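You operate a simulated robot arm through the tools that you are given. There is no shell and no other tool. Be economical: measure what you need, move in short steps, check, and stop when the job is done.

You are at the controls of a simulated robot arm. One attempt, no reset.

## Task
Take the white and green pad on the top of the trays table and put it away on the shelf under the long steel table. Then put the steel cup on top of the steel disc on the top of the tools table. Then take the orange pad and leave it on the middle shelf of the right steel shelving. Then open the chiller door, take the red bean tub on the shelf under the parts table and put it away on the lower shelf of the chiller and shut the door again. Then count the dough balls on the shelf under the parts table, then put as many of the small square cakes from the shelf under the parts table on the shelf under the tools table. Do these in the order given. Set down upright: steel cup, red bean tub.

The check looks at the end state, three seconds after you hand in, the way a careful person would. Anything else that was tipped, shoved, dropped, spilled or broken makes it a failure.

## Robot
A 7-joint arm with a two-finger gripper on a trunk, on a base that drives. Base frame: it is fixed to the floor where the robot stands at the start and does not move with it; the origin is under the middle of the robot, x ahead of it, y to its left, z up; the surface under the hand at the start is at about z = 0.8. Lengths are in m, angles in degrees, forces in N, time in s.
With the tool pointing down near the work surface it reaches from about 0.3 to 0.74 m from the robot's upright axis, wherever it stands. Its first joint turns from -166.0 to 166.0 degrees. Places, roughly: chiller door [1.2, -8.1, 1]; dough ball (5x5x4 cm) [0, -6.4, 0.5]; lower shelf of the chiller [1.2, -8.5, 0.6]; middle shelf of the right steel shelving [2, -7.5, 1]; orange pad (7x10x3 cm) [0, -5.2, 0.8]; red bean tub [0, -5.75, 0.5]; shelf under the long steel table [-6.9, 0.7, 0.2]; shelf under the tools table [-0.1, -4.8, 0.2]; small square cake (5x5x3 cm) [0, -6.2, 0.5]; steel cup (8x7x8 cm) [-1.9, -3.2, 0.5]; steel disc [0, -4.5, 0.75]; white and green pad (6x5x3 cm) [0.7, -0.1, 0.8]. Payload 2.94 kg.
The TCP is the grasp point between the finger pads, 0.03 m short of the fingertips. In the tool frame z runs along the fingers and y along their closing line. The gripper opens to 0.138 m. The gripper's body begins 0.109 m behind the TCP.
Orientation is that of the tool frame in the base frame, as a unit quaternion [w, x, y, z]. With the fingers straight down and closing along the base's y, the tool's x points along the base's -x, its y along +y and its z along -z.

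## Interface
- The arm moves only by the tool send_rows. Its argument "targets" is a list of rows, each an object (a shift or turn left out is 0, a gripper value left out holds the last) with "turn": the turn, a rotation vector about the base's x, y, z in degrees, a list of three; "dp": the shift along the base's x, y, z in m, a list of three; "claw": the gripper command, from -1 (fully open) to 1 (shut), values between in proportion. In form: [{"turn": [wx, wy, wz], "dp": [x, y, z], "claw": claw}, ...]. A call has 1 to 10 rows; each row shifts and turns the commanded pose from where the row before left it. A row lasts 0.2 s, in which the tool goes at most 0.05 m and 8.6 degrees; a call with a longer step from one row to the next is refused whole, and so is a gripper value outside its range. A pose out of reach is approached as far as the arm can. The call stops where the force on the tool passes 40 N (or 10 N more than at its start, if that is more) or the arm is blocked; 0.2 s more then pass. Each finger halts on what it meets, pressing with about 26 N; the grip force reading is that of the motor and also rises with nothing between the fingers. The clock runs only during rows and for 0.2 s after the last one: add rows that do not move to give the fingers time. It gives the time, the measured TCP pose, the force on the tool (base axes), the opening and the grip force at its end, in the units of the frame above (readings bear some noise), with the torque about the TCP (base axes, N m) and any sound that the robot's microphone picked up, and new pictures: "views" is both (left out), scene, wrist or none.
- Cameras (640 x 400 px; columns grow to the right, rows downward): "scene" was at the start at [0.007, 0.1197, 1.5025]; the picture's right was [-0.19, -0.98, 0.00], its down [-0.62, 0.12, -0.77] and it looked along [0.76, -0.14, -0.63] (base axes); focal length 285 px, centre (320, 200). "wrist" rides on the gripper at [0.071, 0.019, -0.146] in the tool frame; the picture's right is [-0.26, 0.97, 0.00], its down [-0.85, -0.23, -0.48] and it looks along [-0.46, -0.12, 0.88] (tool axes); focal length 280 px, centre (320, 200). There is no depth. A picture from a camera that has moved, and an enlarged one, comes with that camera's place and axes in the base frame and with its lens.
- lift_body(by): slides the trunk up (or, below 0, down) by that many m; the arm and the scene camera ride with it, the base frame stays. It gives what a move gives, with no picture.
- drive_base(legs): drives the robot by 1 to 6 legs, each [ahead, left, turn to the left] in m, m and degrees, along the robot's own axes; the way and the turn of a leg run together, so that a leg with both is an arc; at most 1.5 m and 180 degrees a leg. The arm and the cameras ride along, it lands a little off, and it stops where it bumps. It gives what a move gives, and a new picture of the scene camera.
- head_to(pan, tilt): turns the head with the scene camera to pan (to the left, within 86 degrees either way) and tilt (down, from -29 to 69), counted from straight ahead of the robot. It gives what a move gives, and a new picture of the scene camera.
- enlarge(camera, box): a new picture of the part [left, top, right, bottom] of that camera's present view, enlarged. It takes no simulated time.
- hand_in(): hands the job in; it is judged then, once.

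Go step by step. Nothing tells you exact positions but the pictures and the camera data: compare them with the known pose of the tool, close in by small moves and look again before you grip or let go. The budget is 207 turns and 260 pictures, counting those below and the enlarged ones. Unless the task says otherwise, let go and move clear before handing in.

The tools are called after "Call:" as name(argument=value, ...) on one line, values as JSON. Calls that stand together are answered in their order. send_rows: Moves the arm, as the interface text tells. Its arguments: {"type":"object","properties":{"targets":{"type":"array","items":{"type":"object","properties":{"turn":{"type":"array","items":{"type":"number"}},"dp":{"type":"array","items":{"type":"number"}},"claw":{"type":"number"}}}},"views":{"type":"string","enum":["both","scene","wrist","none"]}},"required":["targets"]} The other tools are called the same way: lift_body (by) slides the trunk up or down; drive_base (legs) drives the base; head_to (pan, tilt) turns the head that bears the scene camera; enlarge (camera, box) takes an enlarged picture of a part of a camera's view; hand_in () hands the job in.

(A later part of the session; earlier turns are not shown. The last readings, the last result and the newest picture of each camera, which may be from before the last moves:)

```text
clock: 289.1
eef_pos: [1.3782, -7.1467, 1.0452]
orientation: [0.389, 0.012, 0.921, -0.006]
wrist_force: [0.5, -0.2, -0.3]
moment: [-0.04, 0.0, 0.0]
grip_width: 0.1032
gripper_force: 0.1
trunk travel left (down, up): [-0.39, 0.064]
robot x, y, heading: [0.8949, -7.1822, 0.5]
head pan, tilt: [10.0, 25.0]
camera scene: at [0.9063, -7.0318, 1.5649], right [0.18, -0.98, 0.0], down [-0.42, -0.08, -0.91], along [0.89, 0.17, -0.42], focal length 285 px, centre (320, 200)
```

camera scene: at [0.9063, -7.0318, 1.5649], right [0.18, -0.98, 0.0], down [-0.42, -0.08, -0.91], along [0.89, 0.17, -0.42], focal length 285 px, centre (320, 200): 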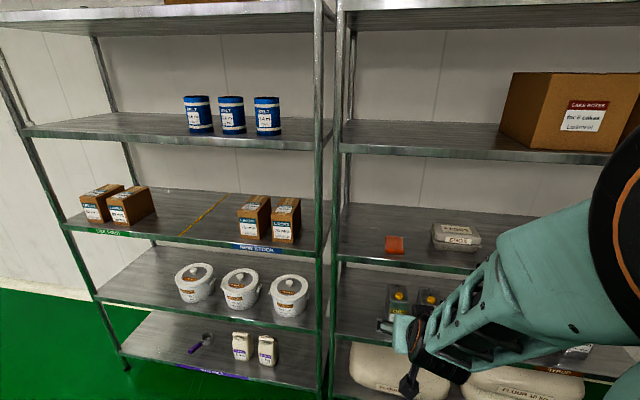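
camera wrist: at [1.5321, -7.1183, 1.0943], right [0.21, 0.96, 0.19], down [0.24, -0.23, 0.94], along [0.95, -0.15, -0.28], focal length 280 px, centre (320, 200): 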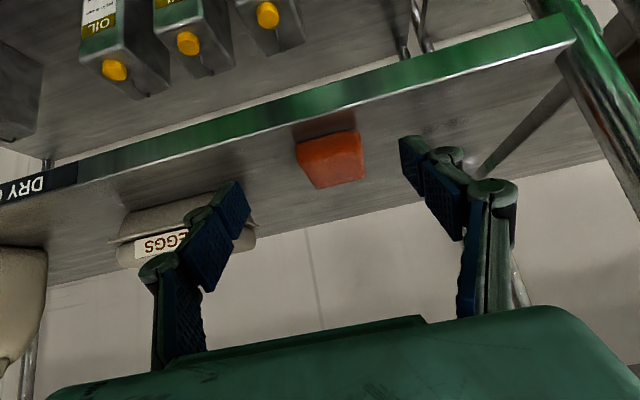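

The orange pad is on the middle shelf. Next I'm turning south to face the chiller and inspect its door.

Call:
drive_base(legs=[[-0.05, 0, 0], [0, 0, -90]])

Call:
head_to(pan=20, tilt=15)

```text
clock: 293.8
eef_pos: [0.8902, -7.6673, 1.0452]
orientation: [0.272, 0.655, 0.648, -0.277]
wrist_force: [0.2, 0.2, -0.3]
moment: [-0.05, 0.01, 0.01]
grip_width: 0.1033
gripper_force: 0.2
trunk travel left (down, up): [-0.39, 0.064]
robot x, y, heading: [0.8454, -7.1816, -88.5]
head pan, tilt: [10.0, 25.0]
camera scene: at [0.9981, -7.19, 1.5649], right [-0.98, -0.2, 0.0], down [-0.08, 0.41, -0.91], along [0.18, -0.89, -0.42], focal length 285 px, centre (320, 200)
```

scene: 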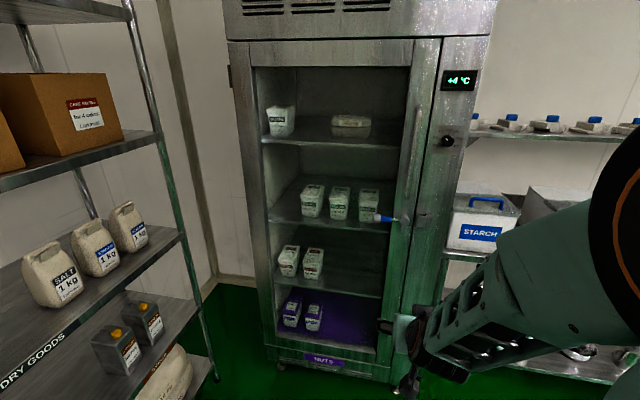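

```text
clock: 294.5
eef_pos: [0.8906, -7.6671, 1.0447]
orientation: [0.273, 0.655, 0.648, -0.278]
wrist_force: [0.1, 0.3, 0.8]
moment: [-0.03, -0.02, -0.01]
grip_width: 0.1036
gripper_force: 0.0
trunk travel left (down, up): [-0.39, 0.064]
robot x, y, heading: [0.8409, -7.1819, -88.3]
head pan, tilt: [20.0, 15.0]
camera scene: at [1.0139, -7.1866, 1.5811], right [-0.93, -0.37, 0.0], down [-0.1, 0.24, -0.97], along [0.35, -0.9, -0.26], focal length 285 px, centre (320, 200)
```

scene: 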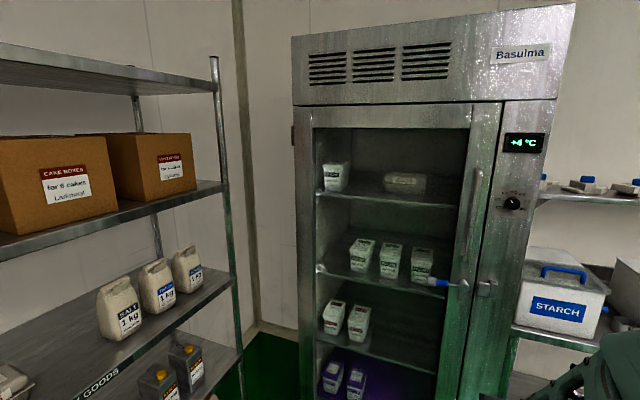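

Call:
enlarge(camera="scene", box=[280, 90, 540, 400])

Call:
enlarge(camera="scene", box=[400, 150, 540, 330])

```text
1.29 times, centred on (410, 245) of scene
camera zoom: at [1.0139, -7.1866, 1.5811], right [-0.93, -0.37, 0.0], down [-0.1, 0.24, -0.97], along [0.35, -0.9, -0.26], focal length 367 px, centre (204, 142)
```

zoom: 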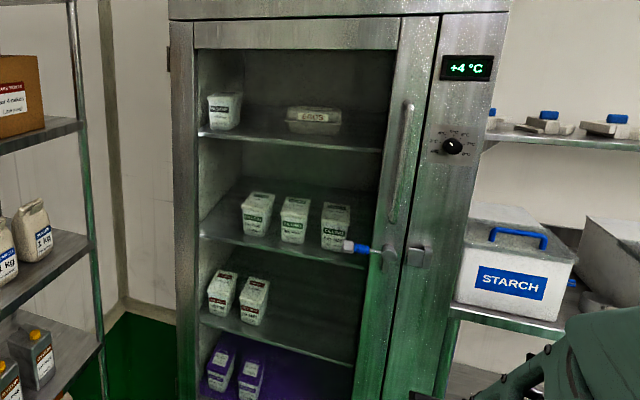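

```text
2.22 times, centred on (470, 240) of scene
camera zoom: at [1.0139, -7.1866, 1.5811], right [-0.93, -0.37, 0.0], down [-0.1, 0.24, -0.97], along [0.35, -0.9, -0.26], focal length 632 px, centre (-13, 111)
```

zoom: 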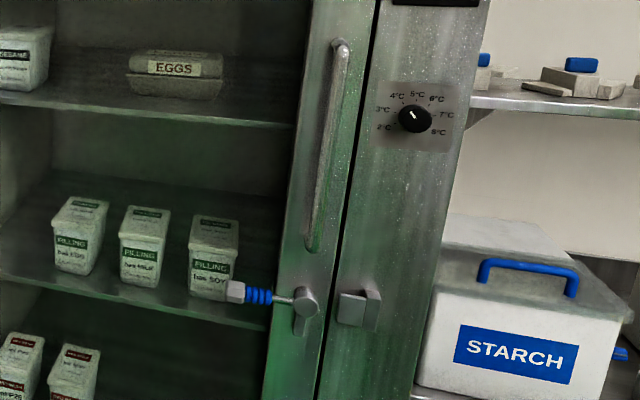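

The door is hinged on the east side, with a vertical bar handle at x ≈ 0.88, z 1.17–1.45. Below it there's a lever with a blue grip at z ≈ 1.06 next to a keeper. I'm looking at the lever up close with the wrist camera.

Call:
send_rows(targets=[{"turn": [-7, 0, 0], "dp": [0.0, 0, 0.02]}, {"turn": [-7, 0, 0], "dp": [0.0, 0, 0.02]}, {"turn": [-7, 0, 0], "dp": [0.0, 0, 0.02]}, {}])

Call:
enlarge(camera="wrist", box=[160, 40, 480, 300])

```text
clock: 295.5
eef_pos: [0.9016, -7.7204, 1.1179]
orientation: [0.387, 0.594, 0.587, -0.391]
wrist_force: [-0.5, 0.0, -0.4]
moment: [0.0, 0.01, -0.02]
grip_width: 0.1035
gripper_force: 0.2
out of reach, approached as far as the arm can: row 1, 2, 3
trunk travel left (down, up): [-0.39, 0.064]
robot x, y, heading: [0.8461, -7.1863, -88.5]
head pan, tilt: [20.0, 15.0]
camera scene: at [1.014, -7.1865, 1.5811], right [-0.93, -0.37, 0.0], down [-0.1, 0.24, -0.97], along [0.36, -0.9, -0.26], focal length 285 px, centre (320, 200)
camera wrist: at [0.9233, -7.5593, 1.1096], right [0.96, -0.11, 0.24], down [-0.23, 0.11, 0.97], along [-0.14, -0.99, 0.08], focal length 280 px, centre (320, 200)
```

scene: 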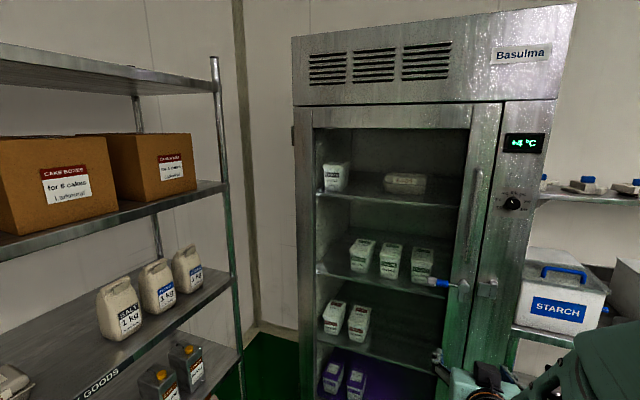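
wrist: 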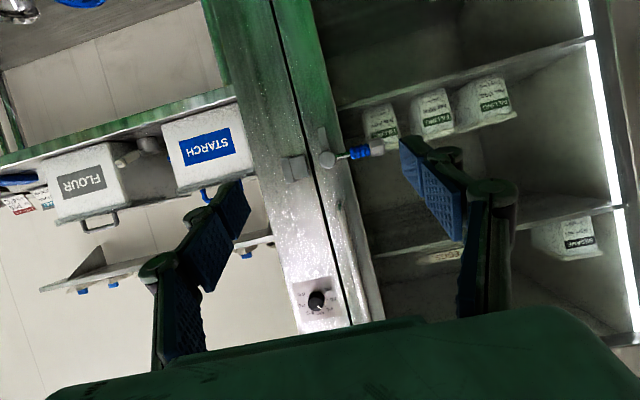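

```text
1.54 times, centred on (320, 170) of wrist
camera zoom: at [0.9233, -7.5593, 1.1096], right [0.96, -0.11, 0.24], down [-0.23, 0.11, 0.97], along [-0.14, -0.99, 0.08], focal length 431 px, centre (320, 246)
```

zoom: 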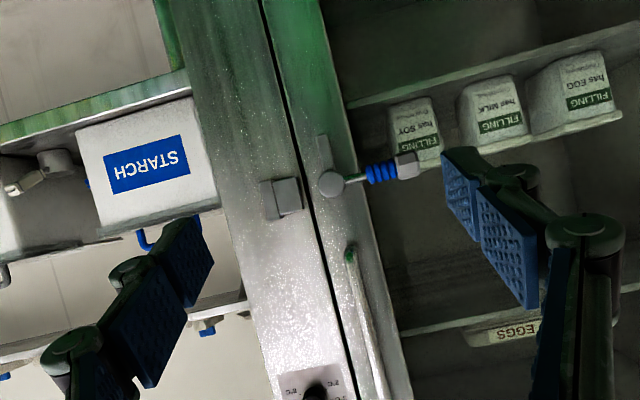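

Call:
enlarge(camera="wrist", box=[280, 110, 400, 200])

Call:
enlarge(camera="scene", box=[420, 250, 510, 320])

```text
4.44 times, centred on (340, 155) of wrist
camera zoom: at [0.9233, -7.5593, 1.1096], right [0.96, -0.11, 0.24], down [-0.23, 0.11, 0.97], along [-0.14, -0.99, 0.08], focal length 1246 px, centre (231, 400)
```

zoom: 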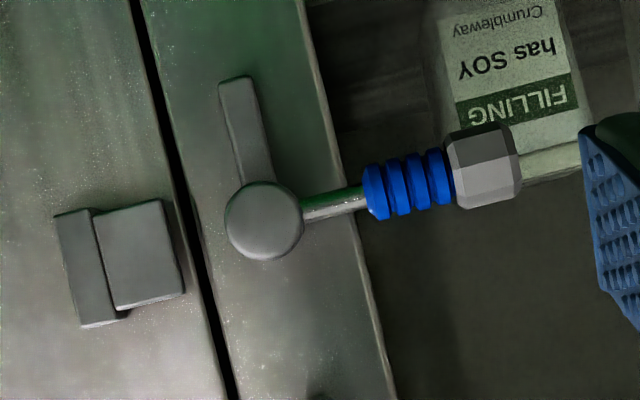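

```text
5.71 times, centred on (465, 285) of scene
camera zoom: at [1.014, -7.1865, 1.5811], right [-0.93, -0.37, 0.0], down [-0.1, 0.24, -0.97], along [0.36, -0.9, -0.26], focal length 1626 px, centre (-509, -286)
```

zoom: 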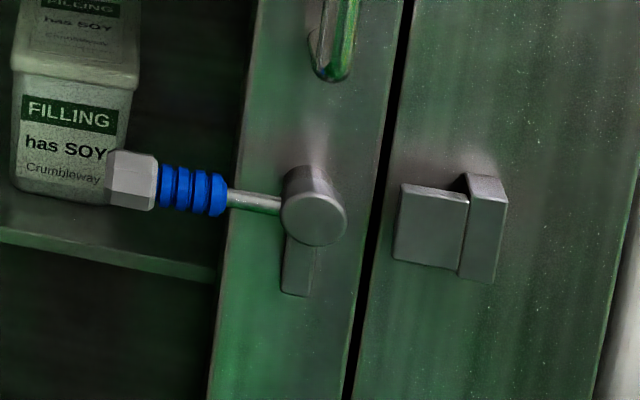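

The latch tongue hangs down, clear of the keeper, so the door should be unlatched. I'm levelling the tool at handle height (z ≈ 1.27) and stepping closer to grip the bar at x ≈ 0.884.

Call:
send_rows(targets=[{"dp": [-0.005, -0.02, 0.04]}, {"turn": [-7.5, 0, 0], "dp": [-0.005, -0.02, 0.04]}, {"turn": [-7.5, 0, 0], "dp": [-0.005, -0.02, 0.04]}, {"turn": [-7.5, 0, 0], "dp": [-0.003, -0.02, 0.03]}, {}])

```text
clock: 296.7
eef_pos: [0.8831, -7.8014, 1.269]
orientation: [0.496, 0.507, 0.498, -0.498]
wrist_force: [-0.5, 0.1, -0.4]
moment: [-0.02, -0.02, -0.02]
grip_width: 0.1036
gripper_force: 0.1
trunk travel left (down, up): [-0.39, 0.064]
robot x, y, heading: [0.8444, -7.185, -88.2]
head pan, tilt: [20.0, 15.0]
camera scene: at [1.014, -7.1865, 1.5811], right [-0.93, -0.37, 0.0], down [-0.1, 0.24, -0.97], along [0.36, -0.9, -0.26], focal length 285 px, centre (320, 200)
camera wrist: at [0.9049, -7.6547, 1.1982], right [0.96, -0.01, 0.27], down [-0.23, 0.47, 0.85], along [-0.14, -0.88, 0.45], focal length 280 px, centre (320, 200)
```

scene: 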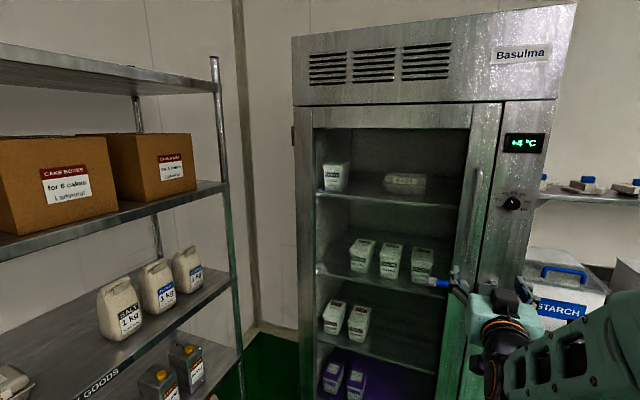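
wrist: 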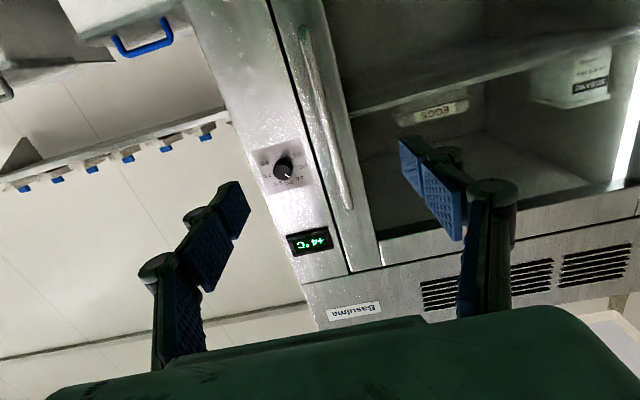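

The bar is at x ≈ 0.881, z 1.17–1.45, so the tool is aligned. I'm driving 0.2 m forward, then approaching with the arm.

Call:
drive_base(legs=[[0.2, 0, 0]])

Call:
send_rows(targets=[{"dp": [-0.005, -0.03, 0]}, {"dp": [0, -0.02, 0]}, {}])

```text
clock: 298.3
eef_pos: [0.89, -7.9984, 1.2688]
orientation: [0.497, 0.506, 0.5, -0.497]
wrist_force: [-0.6, 0.1, -0.6]
moment: [0.03, 0.02, -0.01]
grip_width: 0.1035
gripper_force: 0.1
trunk travel left (down, up): [-0.39, 0.064]
robot x, y, heading: [0.8549, -7.3807, -88.6]
head pan, tilt: [20.0, 15.0]
camera scene: at [1.0197, -7.384, 1.5811], right [-0.93, -0.37, 0.0], down [-0.1, 0.24, -0.97], along [0.36, -0.9, -0.26], focal length 285 px, centre (320, 200)
```

scene: 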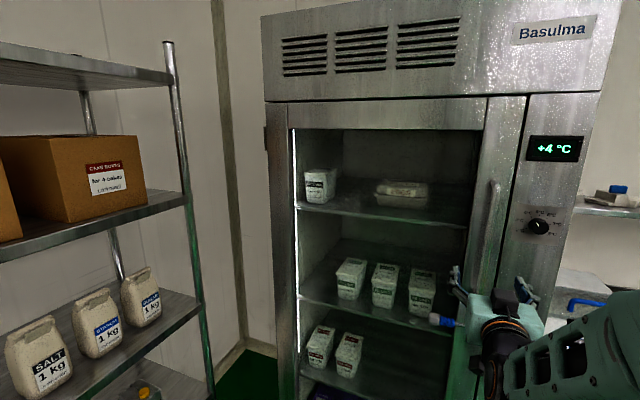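

```text
clock: 299.1
eef_pos: [0.8856, -8.0487, 1.2662]
orientation: [0.497, 0.506, 0.5, -0.497]
wrist_force: [0.1, 0.0, -0.7]
moment: [0.0, 0.02, 0.01]
grip_width: 0.1034
gripper_force: 0.3
trunk travel left (down, up): [-0.39, 0.064]
robot x, y, heading: [0.8453, -7.3789, -88.1]
head pan, tilt: [20.0, 15.0]
camera scene: at [1.0197, -7.3833, 1.5811], right [-0.93, -0.37, 0.0], down [-0.1, 0.24, -0.97], along [0.36, -0.9, -0.26], focal length 285 px, centre (320, 200)
camera wrist: at [0.9068, -7.9018, 1.1972], right [0.96, -0.01, 0.27], down [-0.23, 0.47, 0.85], along [-0.13, -0.88, 0.45], focal length 280 px, centre (320, 200)
```

scene: 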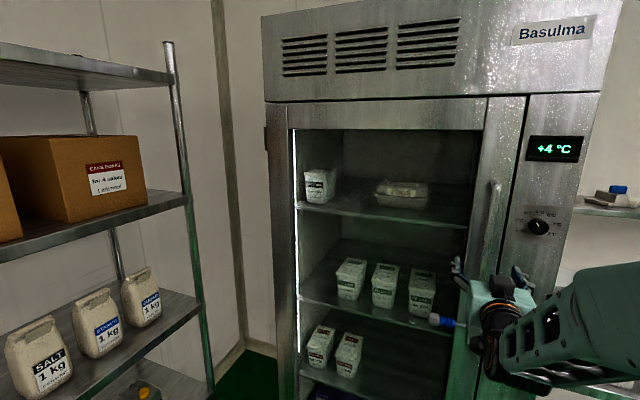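
wrist: 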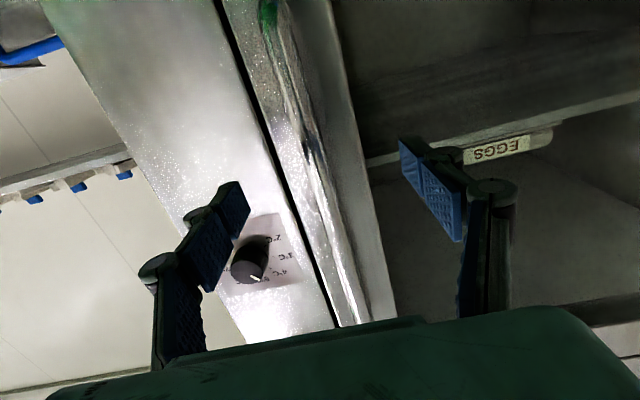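

Call:
send_rows(targets=[{"dp": [0.0, -0.025, 0]}, {"dp": [0, -0.01, 0]}, {}])

Call:
enlarge(camera="scene", box=[400, 160, 600, 360])

```text
clock: 299.9
eef_pos: [0.8854, -8.081, 1.268]
orientation: [0.496, 0.507, 0.499, -0.498]
wrist_force: [-0.2, -0.2, 0.1]
moment: [0.03, 0.02, 0.03]
grip_width: 0.1035
gripper_force: 0.0
trunk travel left (down, up): [-0.39, 0.064]
robot x, y, heading: [0.8474, -7.3786, -88.3]
head pan, tilt: [20.0, 15.0]
camera scene: at [1.0197, -7.3834, 1.5811], right [-0.93, -0.37, 0.0], down [-0.1, 0.24, -0.97], along [0.36, -0.9, -0.26], focal length 285 px, centre (320, 200)
camera wrist: at [0.9073, -7.936, 1.1983], right [0.96, -0.01, 0.27], down [-0.23, 0.47, 0.85], along [-0.13, -0.88, 0.45], focal length 280 px, centre (320, 200)
```

scene: 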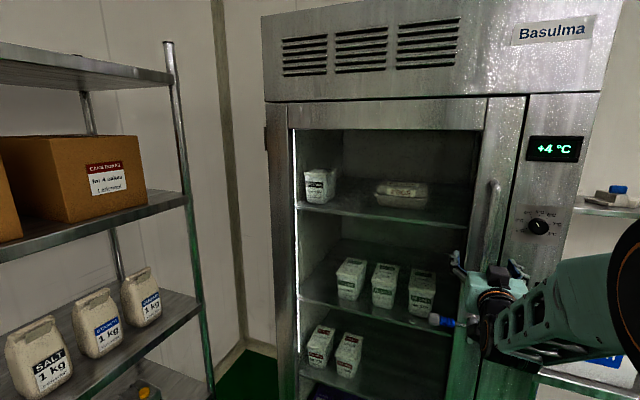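
wrist: 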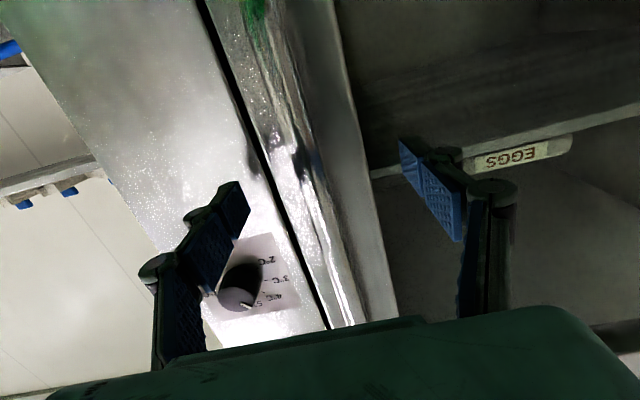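

```text
2.00 times, centred on (500, 260) of scene
camera zoom: at [1.0197, -7.3834, 1.5811], right [-0.93, -0.37, 0.0], down [-0.1, 0.24, -0.97], along [0.36, -0.9, -0.26], focal length 569 px, centre (-40, 80)
```

zoom: 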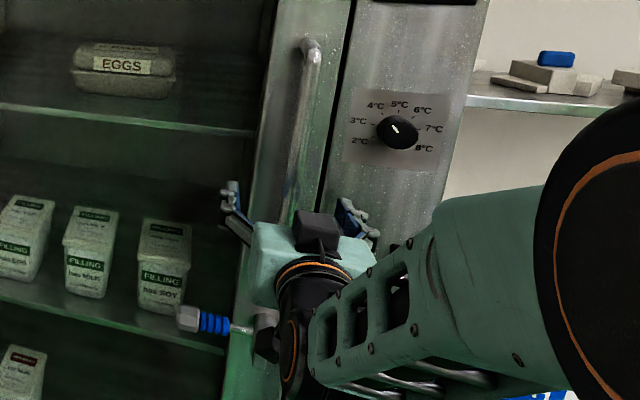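

Call:
send_rows(targets=[{"dp": [0.0, -0.01, 0]}, {"dp": [0, -0.01, 0]}, {"claw": 0.3}, {"claw": 1}, {"claw": 1}, {"claw": 1}, {"claw": 1}], views="both")

```text
clock: 301.5
eef_pos: [0.884, -8.1003, 1.2709]
orientation: [0.497, 0.506, 0.498, -0.499]
wrist_force: [-4.6, 12.8, 1.0]
moment: [-0.02, 0.49, 0.0]
grip_width: 0.0159
gripper_force: 38.1
trunk travel left (down, up): [-0.39, 0.064]
robot x, y, heading: [0.8489, -7.3794, -88.5]
head pan, tilt: [20.0, 15.0]
camera scene: at [1.0188, -7.3806, 1.5813], right [-0.93, -0.37, 0.0], down [-0.1, 0.24, -0.97], along [0.36, -0.9, -0.26], focal length 285 px, centre (320, 200)
camera wrist: at [0.9055, -7.9545, 1.2002], right [0.96, -0.01, 0.27], down [-0.23, 0.47, 0.85], along [-0.14, -0.88, 0.45], focal length 280 px, centre (320, 200)
```

scene: 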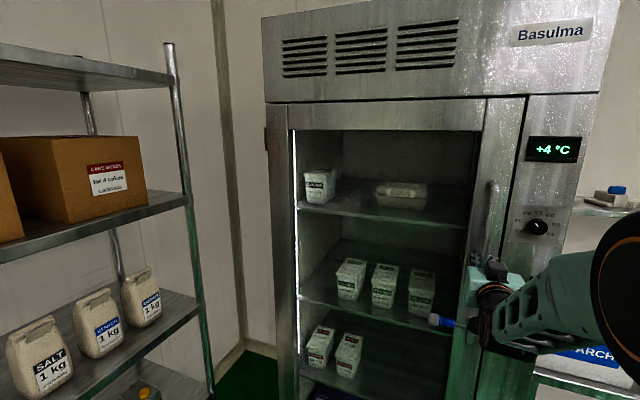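
wrist: 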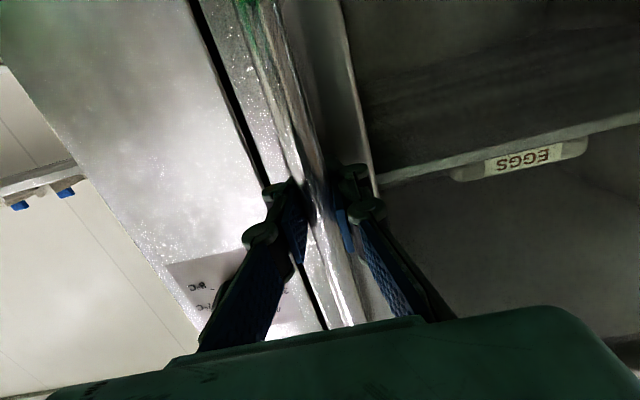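

The bar is gripped. I'm pulling along the hinge arc, rotating the tool with it, for the first 10°.

Call:
send_rows(targets=[{"dp": [0.003, 0.02, 0], "turn": [0, 0, -2]}, {"dp": [0.003, 0.021, 0], "turn": [0, 0, -2]}, {"dp": [0.003, 0.021, 0], "turn": [0, 0, -2]}, {"dp": [0.004, 0.021, 0], "turn": [0, 0, -2]}, {"dp": [0.005, 0.021, 0], "turn": [0, 0, -2]}, {}])

```text
clock: 302.9
eef_pos: [0.8985, -7.9959, 1.2711]
orientation: [0.451, 0.549, 0.451, -0.54]
wrist_force: [-19.4, 4.4, 7.5]
moment: [0.41, 0.71, 0.22]
grip_width: 0.0161
gripper_force: 38.5
trunk travel left (down, up): [-0.39, 0.064]
robot x, y, heading: [0.8469, -7.3824, -88.1]
head pan, tilt: [20.0, 15.0]
camera scene: at [1.0155, -7.3819, 1.5817], right [-0.93, -0.37, 0.0], down [-0.09, 0.24, -0.97], along [0.36, -0.9, -0.26], focal length 285 px, centre (320, 200)
camera wrist: at [0.9455, -7.8569, 1.2002], right [0.95, -0.18, 0.27], down [-0.15, 0.5, 0.85], along [-0.29, -0.85, 0.45], focal length 280 px, centre (320, 200)
```

scene: 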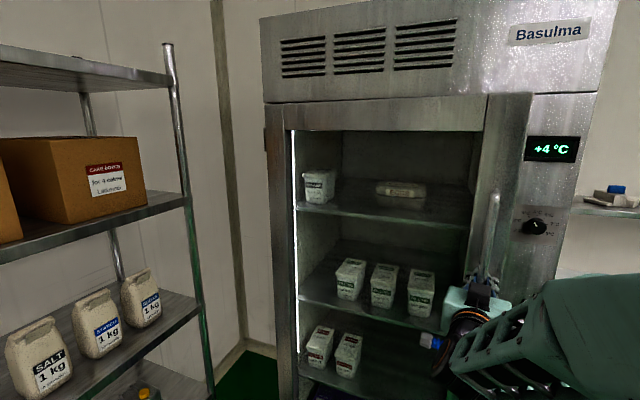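
wrist: 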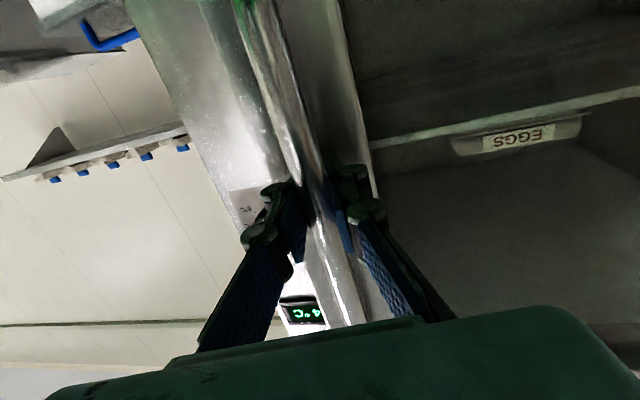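

The door opens freely. The arm is getting close to the body, so I'm continuing the arc with the base.

Call:
drive_base(legs=[[-0.1, 0.02, 0], [-0.09, 0.04, 0]])

```text
clock: 304.7
eef_pos: [0.9636, -7.8353, 1.2675]
orientation: [0.459, 0.539, 0.464, -0.532]
wrist_force: [6.1, -1.4, -4.7]
moment: [0.29, 0.02, 0.07]
grip_width: 0.0161
gripper_force: 38.7
trunk travel left (down, up): [-0.39, 0.064]
robot x, y, heading: [0.8906, -7.2179, -88.0]
head pan, tilt: [20.0, 15.0]
stopped in leg 2: the force on the tool passed its limit at 43 N (the readings are from after the stop); the commanded pose is now the measured one
camera scene: at [1.0641, -7.2205, 1.5808], right [-0.93, -0.37, 0.0], down [-0.1, 0.24, -0.97], along [0.36, -0.9, -0.26], focal length 285 px, centre (320, 200)
```

scene: 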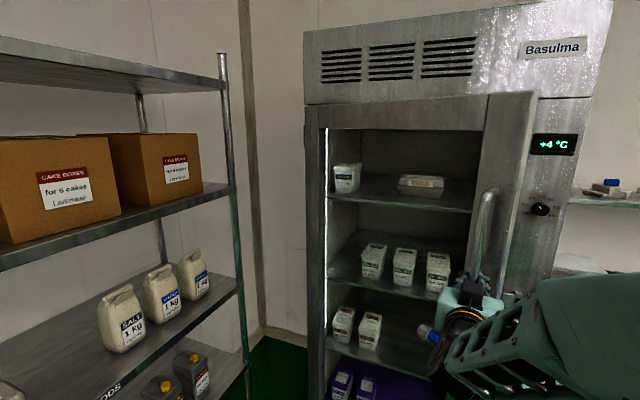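

The door is open about 26°. I'm re-aligning the tool yaw to the door, then pulling a bit more.

Call:
send_rows(targets=[{"turn": [0, 0, -6]}, {"turn": [0, 0, -6]}, {"turn": [0, 0, -4]}, {"dp": [0.011, 0.015, 0], "turn": [0, 0, -2]}, {"dp": [0.011, 0.015, 0], "turn": [0, 0, -2]}, {}], views="none")

Call:
drive_base(legs=[[-0.06, 0.045, 0], [-0.05, 0.05, 0]])

```text
clock: 306.1
eef_pos: [0.9771, -7.8064, 1.2685]
orientation: [0.357, 0.614, 0.359, -0.606]
wrist_force: [-11.6, 8.2, -15.1]
moment: [-0.16, 0.38, 0.05]
grip_width: 0.0158
gripper_force: 38.8
trunk travel left (down, up): [-0.39, 0.064]
robot x, y, heading: [0.8902, -7.2175, -88.2]
head pan, tilt: [20.0, 15.0]
```

```text
clock: 307.9
eef_pos: [1.0715, -7.6951, 1.2713]
orientation: [0.359, 0.612, 0.36, -0.605]
wrist_force: [3.3, -3.1, -4.6]
moment: [0.34, 0.14, -0.25]
grip_width: 0.0159
gripper_force: 38.7
trunk travel left (down, up): [-0.39, 0.064]
robot x, y, heading: [0.9852, -7.1053, -88.3]
head pan, tilt: [20.0, 15.0]
camera scene: at [1.1543, -7.1096, 1.5811], right [-0.93, -0.37, 0.0], down [-0.1, 0.24, -0.97], along [0.36, -0.9, -0.26], focal length 285 px, centre (320, 200)
```

scene: 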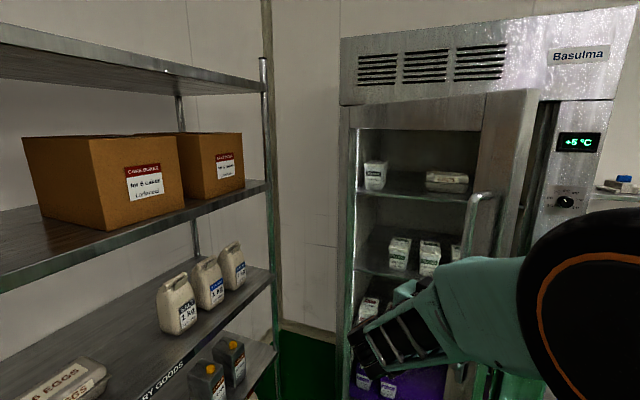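

The door is at about 43° now, and I'm continuing the same way.

Call:
send_rows(targets=[{"turn": [0, 0, -7]}, {"turn": [0, 0, -7]}, {"turn": [0, 0, -6]}, {}], views="none")

Call:
drive_base(legs=[[-0.054, 0.065, 0], [-0.046, 0.075, 0]])

```text
clock: 308.9
eef_pos: [1.0668, -7.6926, 1.2699]
orientation: [0.247, 0.667, 0.246, -0.659]
wrist_force: [-11.7, 12.0, -7.7]
moment: [-0.37, 0.88, 0.17]
grip_width: 0.0157
gripper_force: 38.8
trunk travel left (down, up): [-0.39, 0.064]
robot x, y, heading: [0.9815, -7.1044, -88.0]
head pan, tilt: [20.0, 15.0]
```

```text
clock: 311.1
eef_pos: [1.2111, -7.5943, 1.2714]
orientation: [0.251, 0.663, 0.249, -0.659]
wrist_force: [15.1, -30.2, 13.6]
moment: [0.61, -0.39, -0.59]
grip_width: 0.0156
gripper_force: 37.8
trunk travel left (down, up): [-0.39, 0.064]
robot x, y, heading: [1.1177, -7.0023, -88.3]
head pan, tilt: [20.0, 15.0]
camera scene: at [1.2928, -7.0089, 1.5809], right [-0.93, -0.37, 0.0], down [-0.1, 0.24, -0.96], along [0.36, -0.9, -0.26], focal length 285 px, centre (320, 200)
```

scene: 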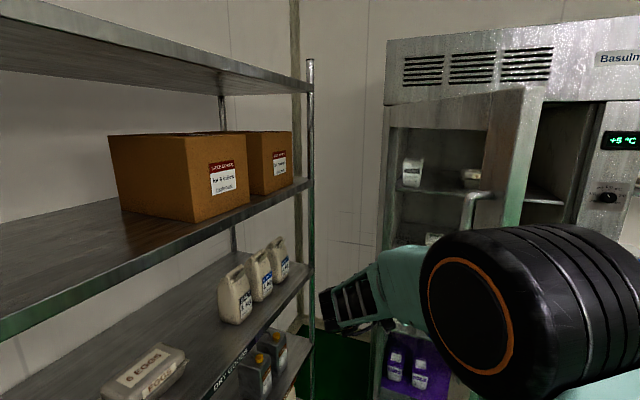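

The door is at about 58° and the wrist is getting awkward. I'm letting go of the bar and backing off along the tool, then I'll push the door from its inner edge.

Call:
send_rows(targets=[{"claw": 0.3}, {"claw": -0.2}, {"claw": -0.2}, {"dp": [0.02, 0.02, 0]}, {"dp": [0.02, 0.03, 0]}, {"dp": [0.02, 0.03, 0]}, {"dp": [0.0, 0.03, 0]}, {}])

```text
clock: 312.9
eef_pos: [1.2698, -7.4831, 1.2732]
orientation: [0.253, 0.664, 0.248, -0.659]
wrist_force: [0.1, 0.6, 0.2]
moment: [-0.04, -0.02, 0.02]
grip_width: 0.0827
gripper_force: 0.1
trunk travel left (down, up): [-0.39, 0.064]
robot x, y, heading: [1.1222, -7.0018, -88.1]
head pan, tilt: [20.0, 15.0]
camera scene: at [1.2901, -7.0044, 1.5811], right [-0.93, -0.37, 0.0], down [-0.1, 0.24, -0.97], along [0.36, -0.9, -0.26], focal length 285 px, centre (320, 200)
camera wrist: at [1.3933, -7.4013, 1.202], right [0.64, -0.72, 0.27], down [0.2, 0.49, 0.85], along [-0.75, -0.49, 0.45], focal length 280 px, centre (320, 200)
```

scene: 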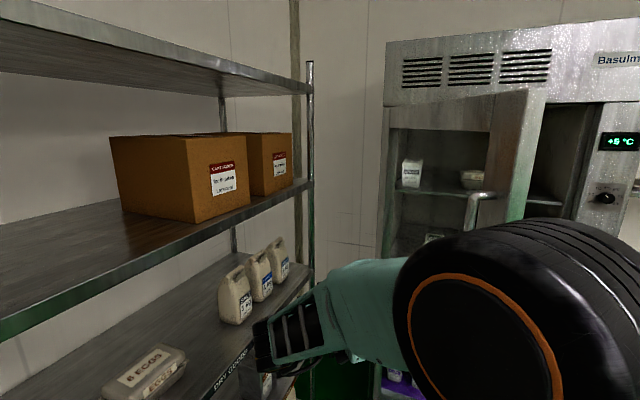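
wrist: 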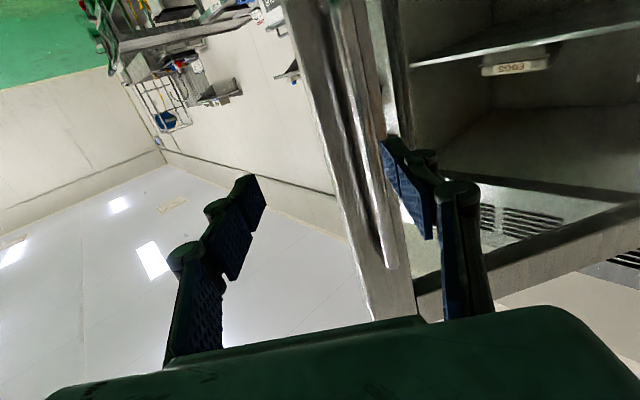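

Call:
drive_base(legs=[[-0.2, 0, 0]])

Call:
send_rows(targets=[{"turn": [0, 0, 8], "dp": [-0.03, 0, 0], "claw": 1}, {"turn": [0, 0, 8], "dp": [-0.03, 0, 0]}, {"turn": [0, 0, 8], "dp": [-0.03, 0, 0]}, {"turn": [0, 0, 8], "dp": [-0.03, 0, 0]}, {"turn": [0, 0, 8], "dp": [-0.03, 0, 0]}, {"turn": [0, 0, 4], "dp": [-0.03, 0, 0]}, {"dp": [-0.03, 0, 0]}, {}])

```text
clock: 314.5
eef_pos: [1.2628, -7.2824, 1.2735]
orientation: [0.253, 0.664, 0.248, -0.658]
wrist_force: [1.4, 0.3, 1.4]
moment: [0.0, -0.03, -0.01]
grip_width: 0.0826
gripper_force: 0.1
trunk travel left (down, up): [-0.39, 0.064]
robot x, y, heading: [1.1172, -6.8027, -88.4]
head pan, tilt: [20.0, 15.0]
camera scene: at [1.2836, -6.8029, 1.5812], right [-0.93, -0.37, 0.0], down [-0.1, 0.24, -0.97], along [0.36, -0.9, -0.26], focal length 285 px, centre (320, 200)
```

scene: 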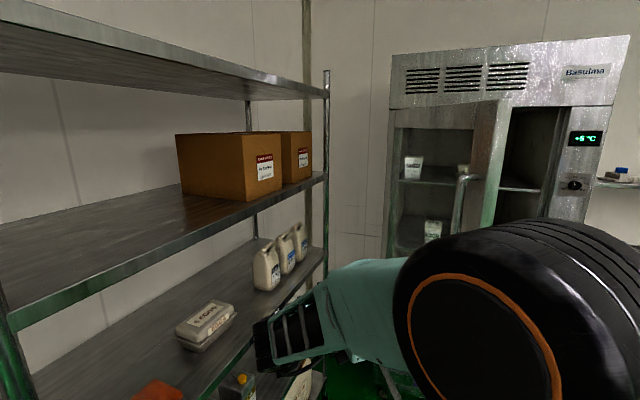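

```text
clock: 316.3
eef_pos: [1.0713, -7.3351, 1.3049]
orientation: [0.481, 0.523, 0.478, -0.516]
wrist_force: [-0.5, 0.1, -0.1]
moment: [-0.01, 0.01, -0.02]
grip_width: 0.0
gripper_force: 26.4
out of reach, approached as far as the arm can: row 4, 5, 6
trunk travel left (down, up): [-0.39, 0.064]
robot x, y, heading: [1.1168, -6.7992, -88.3]
head pan, tilt: [20.0, 15.0]
camera scene: at [1.2837, -6.8034, 1.5811], right [-0.93, -0.37, 0.0], down [-0.1, 0.24, -0.97], along [0.36, -0.9, -0.26], focal length 285 px, centre (320, 200)
camera wrist: at [1.1031, -7.1908, 1.2335], right [0.96, -0.08, 0.27], down [-0.2, 0.49, 0.85], along [-0.2, -0.87, 0.45], focal length 280 px, centre (320, 200)
```

scene: 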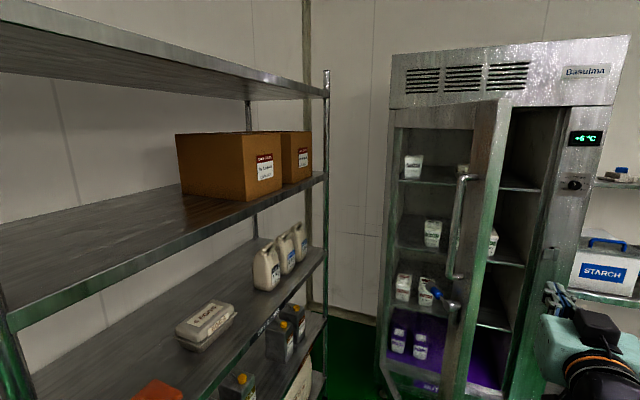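
wrist: 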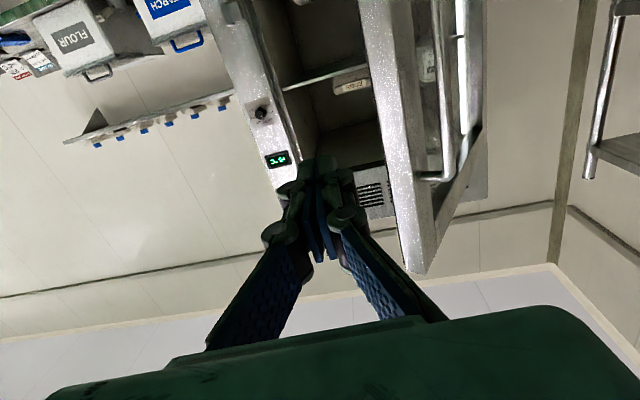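

The free edge of the door is at about x 1.13, y -7.59. I'm going in on its west side: 0.1 m west, then 0.43 m forward.

Call:
drive_base(legs=[[0, -0.1, 0], [0.43, 0, 0]])

Call:
send_rows(targets=[{"dp": [0.02, 0, 0]}, {"dp": [0.02, 0, 0]}, {}])

```text
clock: 320.1
eef_pos: [0.9785, -7.7698, 1.304]
orientation: [0.48, 0.524, 0.478, -0.516]
wrist_force: [0.0, 0.3, 0.3]
moment: [0.0, -0.03, -0.02]
grip_width: 0.0002
gripper_force: 26.0
trunk travel left (down, up): [-0.39, 0.064]
robot x, y, heading: [1.0184, -7.2362, -88.5]
head pan, tilt: [20.0, 15.0]
camera scene: at [1.1945, -7.2397, 1.5811], right [-0.93, -0.37, 0.0], down [-0.1, 0.24, -0.97], along [0.35, -0.9, -0.26], focal length 285 px, centre (320, 200)
```

scene: 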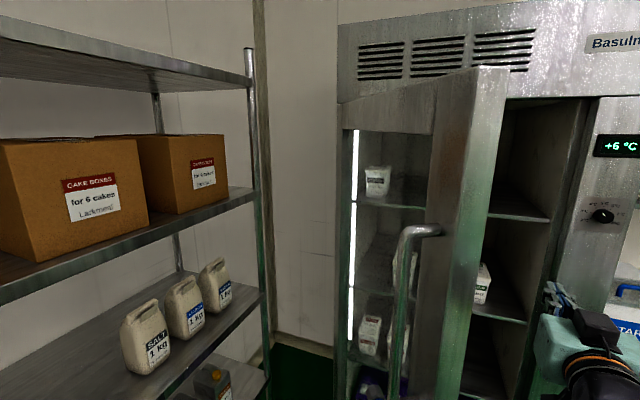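

```text
clock: 320.9
eef_pos: [1.0191, -7.7699, 1.305]
orientation: [0.479, 0.524, 0.477, -0.518]
wrist_force: [0.1, 1.0, 0.4]
moment: [0.01, 0.02, 0.01]
grip_width: 0.0
gripper_force: 26.3
trunk travel left (down, up): [-0.39, 0.064]
robot x, y, heading: [1.0248, -7.238, -88.5]
head pan, tilt: [20.0, 15.0]
camera scene: at [1.1944, -7.2393, 1.5811], right [-0.93, -0.37, 0.0], down [-0.09, 0.24, -0.97], along [0.35, -0.9, -0.26], focal length 285 px, centre (320, 200)
camera wrist: at [1.0522, -7.6259, 1.2335], right [0.96, -0.08, 0.27], down [-0.2, 0.49, 0.85], along [-0.2, -0.87, 0.45], focal length 280 px, centre (320, 200)
```

scene: 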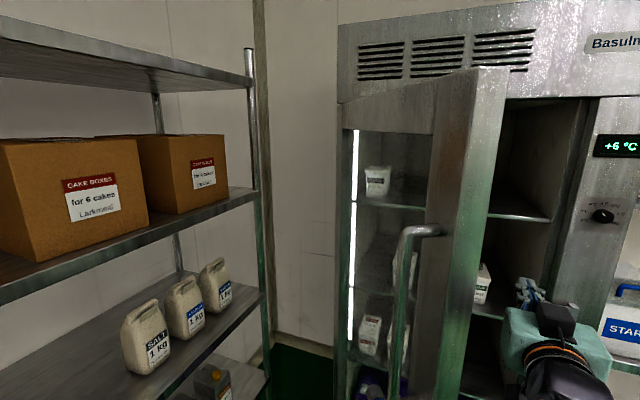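
wrist: 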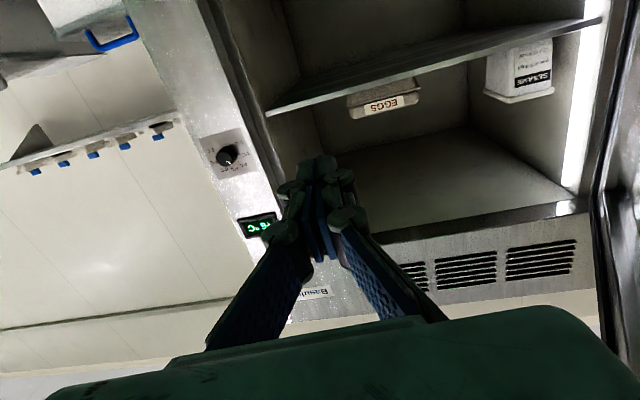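

The hand is inside the opening and west of the door edge. I'm sweeping east to push the door wider.

Call:
send_rows(targets=[{"dp": [0.035, 0, 0]}, {"dp": [0.035, 0, 0]}, {"dp": [0.035, 0, 0]}, {"dp": [0.035, 0, 0]}, {"dp": [0.035, 0, 0]}, {"dp": [0.035, 0, 0]}, {"dp": [0.035, 0, 0]}, {"dp": [0.035, 0, 0]}, {}])

```text
clock: 322.9
eef_pos: [1.2994, -7.7692, 1.3057]
orientation: [0.479, 0.524, 0.477, -0.518]
wrist_force: [0.5, -0.1, -0.6]
moment: [-0.01, -0.01, 0.02]
grip_width: 0.0
gripper_force: 25.9
trunk travel left (down, up): [-0.39, 0.064]
robot x, y, heading: [1.0219, -7.2329, -88.6]
head pan, tilt: [20.0, 15.0]
camera scene: at [1.1943, -7.2392, 1.5812], right [-0.93, -0.37, 0.0], down [-0.09, 0.24, -0.97], along [0.35, -0.9, -0.26], focal length 285 px, centre (320, 200)
camera wrist: at [1.332, -7.6257, 1.2348], right [0.96, -0.08, 0.27], down [-0.2, 0.49, 0.85], along [-0.2, -0.87, 0.45], focal length 280 px, centre (320, 200)
```

scene: 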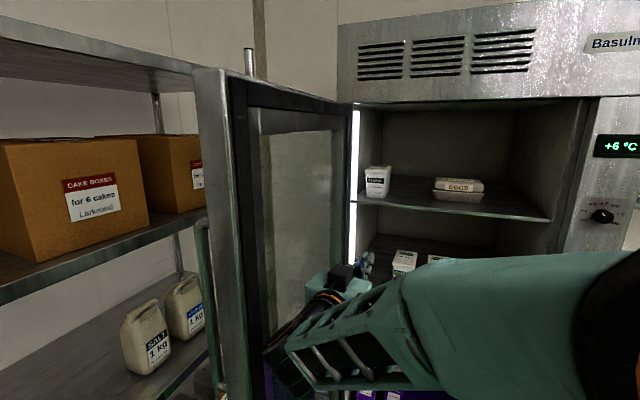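
wrist: 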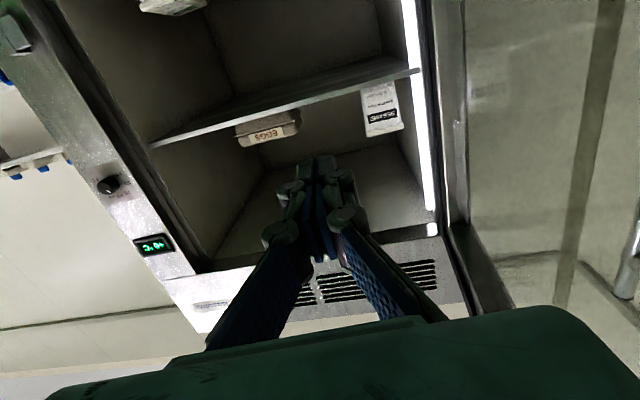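

The door is now open about 90°. I'm pulling the hand back out west and north, and then I'll go for the red bean tub.

Call:
send_rows(targets=[{"dp": [-0.04, 0, 0]}, {"dp": [-0.045, 0, 0]}, {"dp": [-0.045, 0, 0]}, {"dp": [-0.045, 0, 0]}, {"dp": [-0.045, 0, 0]}, {"dp": [-0.045, 0, 0]}, {}], views="none")

Call:
drive_base(legs=[[-0.5, 0, 0]])

```text
clock: 324.5
eef_pos: [1.0338, -7.7689, 1.304]
orientation: [0.479, 0.524, 0.479, -0.515]
wrist_force: [-0.4, -0.3, -0.3]
moment: [-0.02, -0.03, 0.0]
grip_width: 0.0
gripper_force: 26.1
trunk travel left (down, up): [-0.39, 0.064]
robot x, y, heading: [1.026, -7.2381, -88.5]
head pan, tilt: [20.0, 15.0]
```

```text
clock: 327.4
eef_pos: [1.0194, -7.2693, 1.3054]
orientation: [0.478, 0.526, 0.475, -0.519]
wrist_force: [-0.4, 1.0, -1.0]
moment: [-0.13, 0.02, 0.04]
grip_width: 0.0
gripper_force: 25.7
trunk travel left (down, up): [-0.39, 0.064]
robot x, y, heading: [1.0116, -6.7339, -89.0]
head pan, tilt: [20.0, 15.0]
camera scene: at [1.1855, -6.7414, 1.5813], right [-0.92, -0.39, 0.0], down [-0.1, 0.24, -0.97], along [0.38, -0.89, -0.26], focal length 285 px, centre (320, 200)
```

scene: 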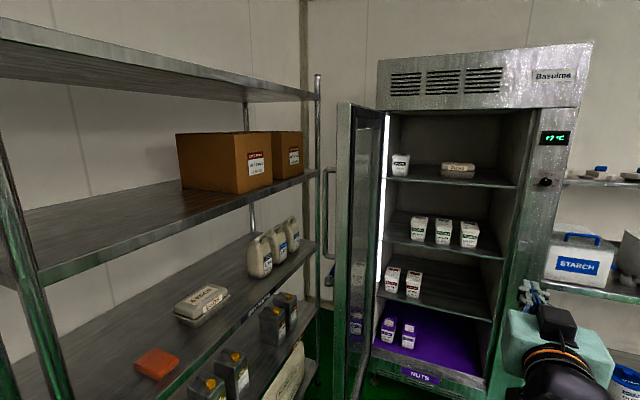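

The lower shelf has two cartons and room beside them. Now I'm turning west to look at the shelf under the parts table.

Call:
drive_base(legs=[[0, 0, -91], [0, -0.5, 0]])

Call:
lift_body(by=-0.39)

Call:
head_to(pan=0, tilt=35)

```text
clock: 336.2
eef_pos: [0.4923, -6.2334, 1.3063]
orientation: [-0.044, 0.706, -0.049, -0.705]
wrist_force: [0.3, -0.2, 0.0]
moment: [0.02, -0.02, 0.0]
grip_width: 0.0
gripper_force: 26.5
trunk travel left (down, up): [-0.39, 0.064]
robot x, y, heading: [1.0211, -6.2501, 179.0]
head pan, tilt: [20.0, 15.0]
camera scene: at [1.0156, -6.4187, 1.581], right [-0.36, 0.93, 0.0], down [0.24, 0.09, -0.97], along [-0.9, -0.35, -0.26], focal length 285 px, centre (320, 200)
```

scene: 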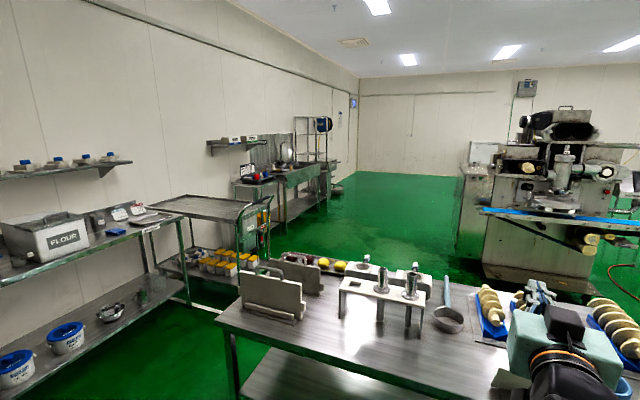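

```text
clock: 339.9
eef_pos: [0.491, -6.2343, 0.9162]
orientation: [-0.044, 0.706, -0.05, -0.705]
wrist_force: [-0.1, 0.2, 0.8]
moment: [0.02, -0.01, -0.02]
grip_width: 0.0
gripper_force: 25.9
trunk travel left (down, up): [0.0, 0.454]
robot x, y, heading: [1.027, -6.2513, 178.7]
head pan, tilt: [20.0, 15.0]
```

```text
clock: 340.8
eef_pos: [0.4915, -6.2342, 0.9134]
orientation: [-0.043, 0.707, -0.049, -0.704]
wrist_force: [-0.3, -0.2, 0.4]
moment: [0.02, -0.04, 0.0]
grip_width: 0.0001
gripper_force: 25.7
trunk travel left (down, up): [0.0, 0.454]
robot x, y, heading: [1.0207, -6.2495, 179.0]
head pan, tilt: [0.0, 35.0]
camera scene: at [1.0214, -6.4213, 1.1619], right [-0.41, 0.91, 0.0], down [0.5, 0.23, -0.84], along [-0.76, -0.34, -0.55], focal length 285 px, centre (320, 200)
```

scene: 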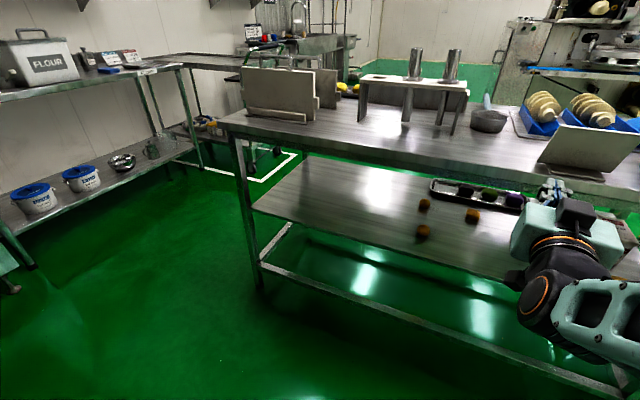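

Call:
head_to(pan=-15, tilt=40)

Call:
enlarge(camera="scene", box=[150, 150, 450, 340])

```text
clock: 341.5
eef_pos: [0.4924, -6.2353, 0.916]
orientation: [-0.042, 0.706, -0.047, -0.706]
wrist_force: [-0.2, -0.9, -0.5]
moment: [0.01, -0.01, 0.01]
grip_width: 0.0002
gripper_force: 25.9
trunk travel left (down, up): [0.0, 0.454]
robot x, y, heading: [1.0253, -6.2482, 178.9]
head pan, tilt: [-15.0, 40.0]
camera scene: at [1.0239, -6.4196, 1.154], right [-0.41, 0.91, 0.0], down [0.57, 0.25, -0.78], along [-0.72, -0.32, -0.62], focal length 285 px, centre (320, 200)
```

scene: 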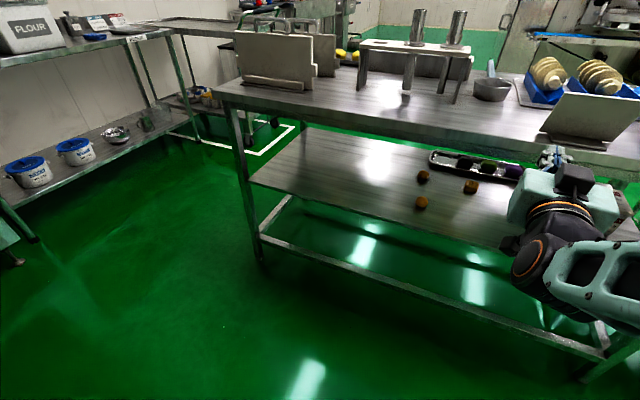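

```text
2.11 times, centred on (300, 245) of scene
camera zoom: at [1.0239, -6.4196, 1.154], right [-0.41, 0.91, 0.0], down [0.57, 0.25, -0.78], along [-0.72, -0.32, -0.62], focal length 599 px, centre (362, 105)
```

zoom: 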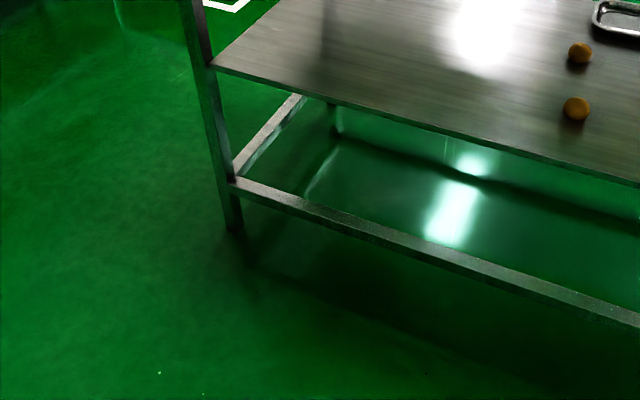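

The camera direction didn't follow the pan command, so I'm checking the head with a larger pan.

Call:
head_to(pan=-40, tilt=35)

```text
clock: 342.4
eef_pos: [0.4923, -6.2352, 0.9167]
orientation: [-0.042, 0.706, -0.048, -0.706]
wrist_force: [0.1, 0.0, 0.0]
moment: [0.0, -0.03, -0.03]
grip_width: 0.0003
gripper_force: 26.0
trunk travel left (down, up): [0.0, 0.454]
robot x, y, heading: [1.018, -6.2477, 178.8]
head pan, tilt: [-40.0, 35.0]
camera scene: at [1.0212, -6.4192, 1.16], right [-0.39, 0.92, 0.0], down [0.52, 0.22, -0.82], along [-0.76, -0.32, -0.57], focal length 285 px, centre (320, 200)
```

scene: 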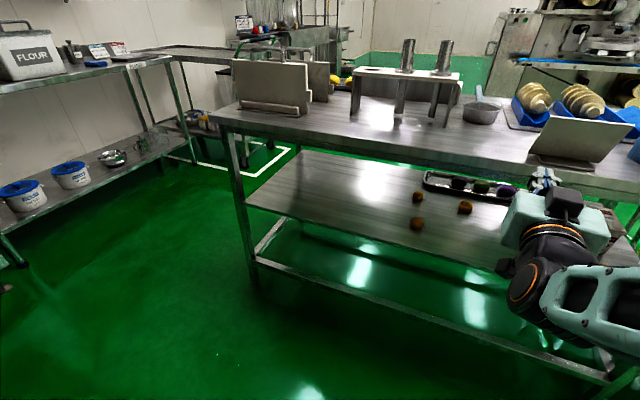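

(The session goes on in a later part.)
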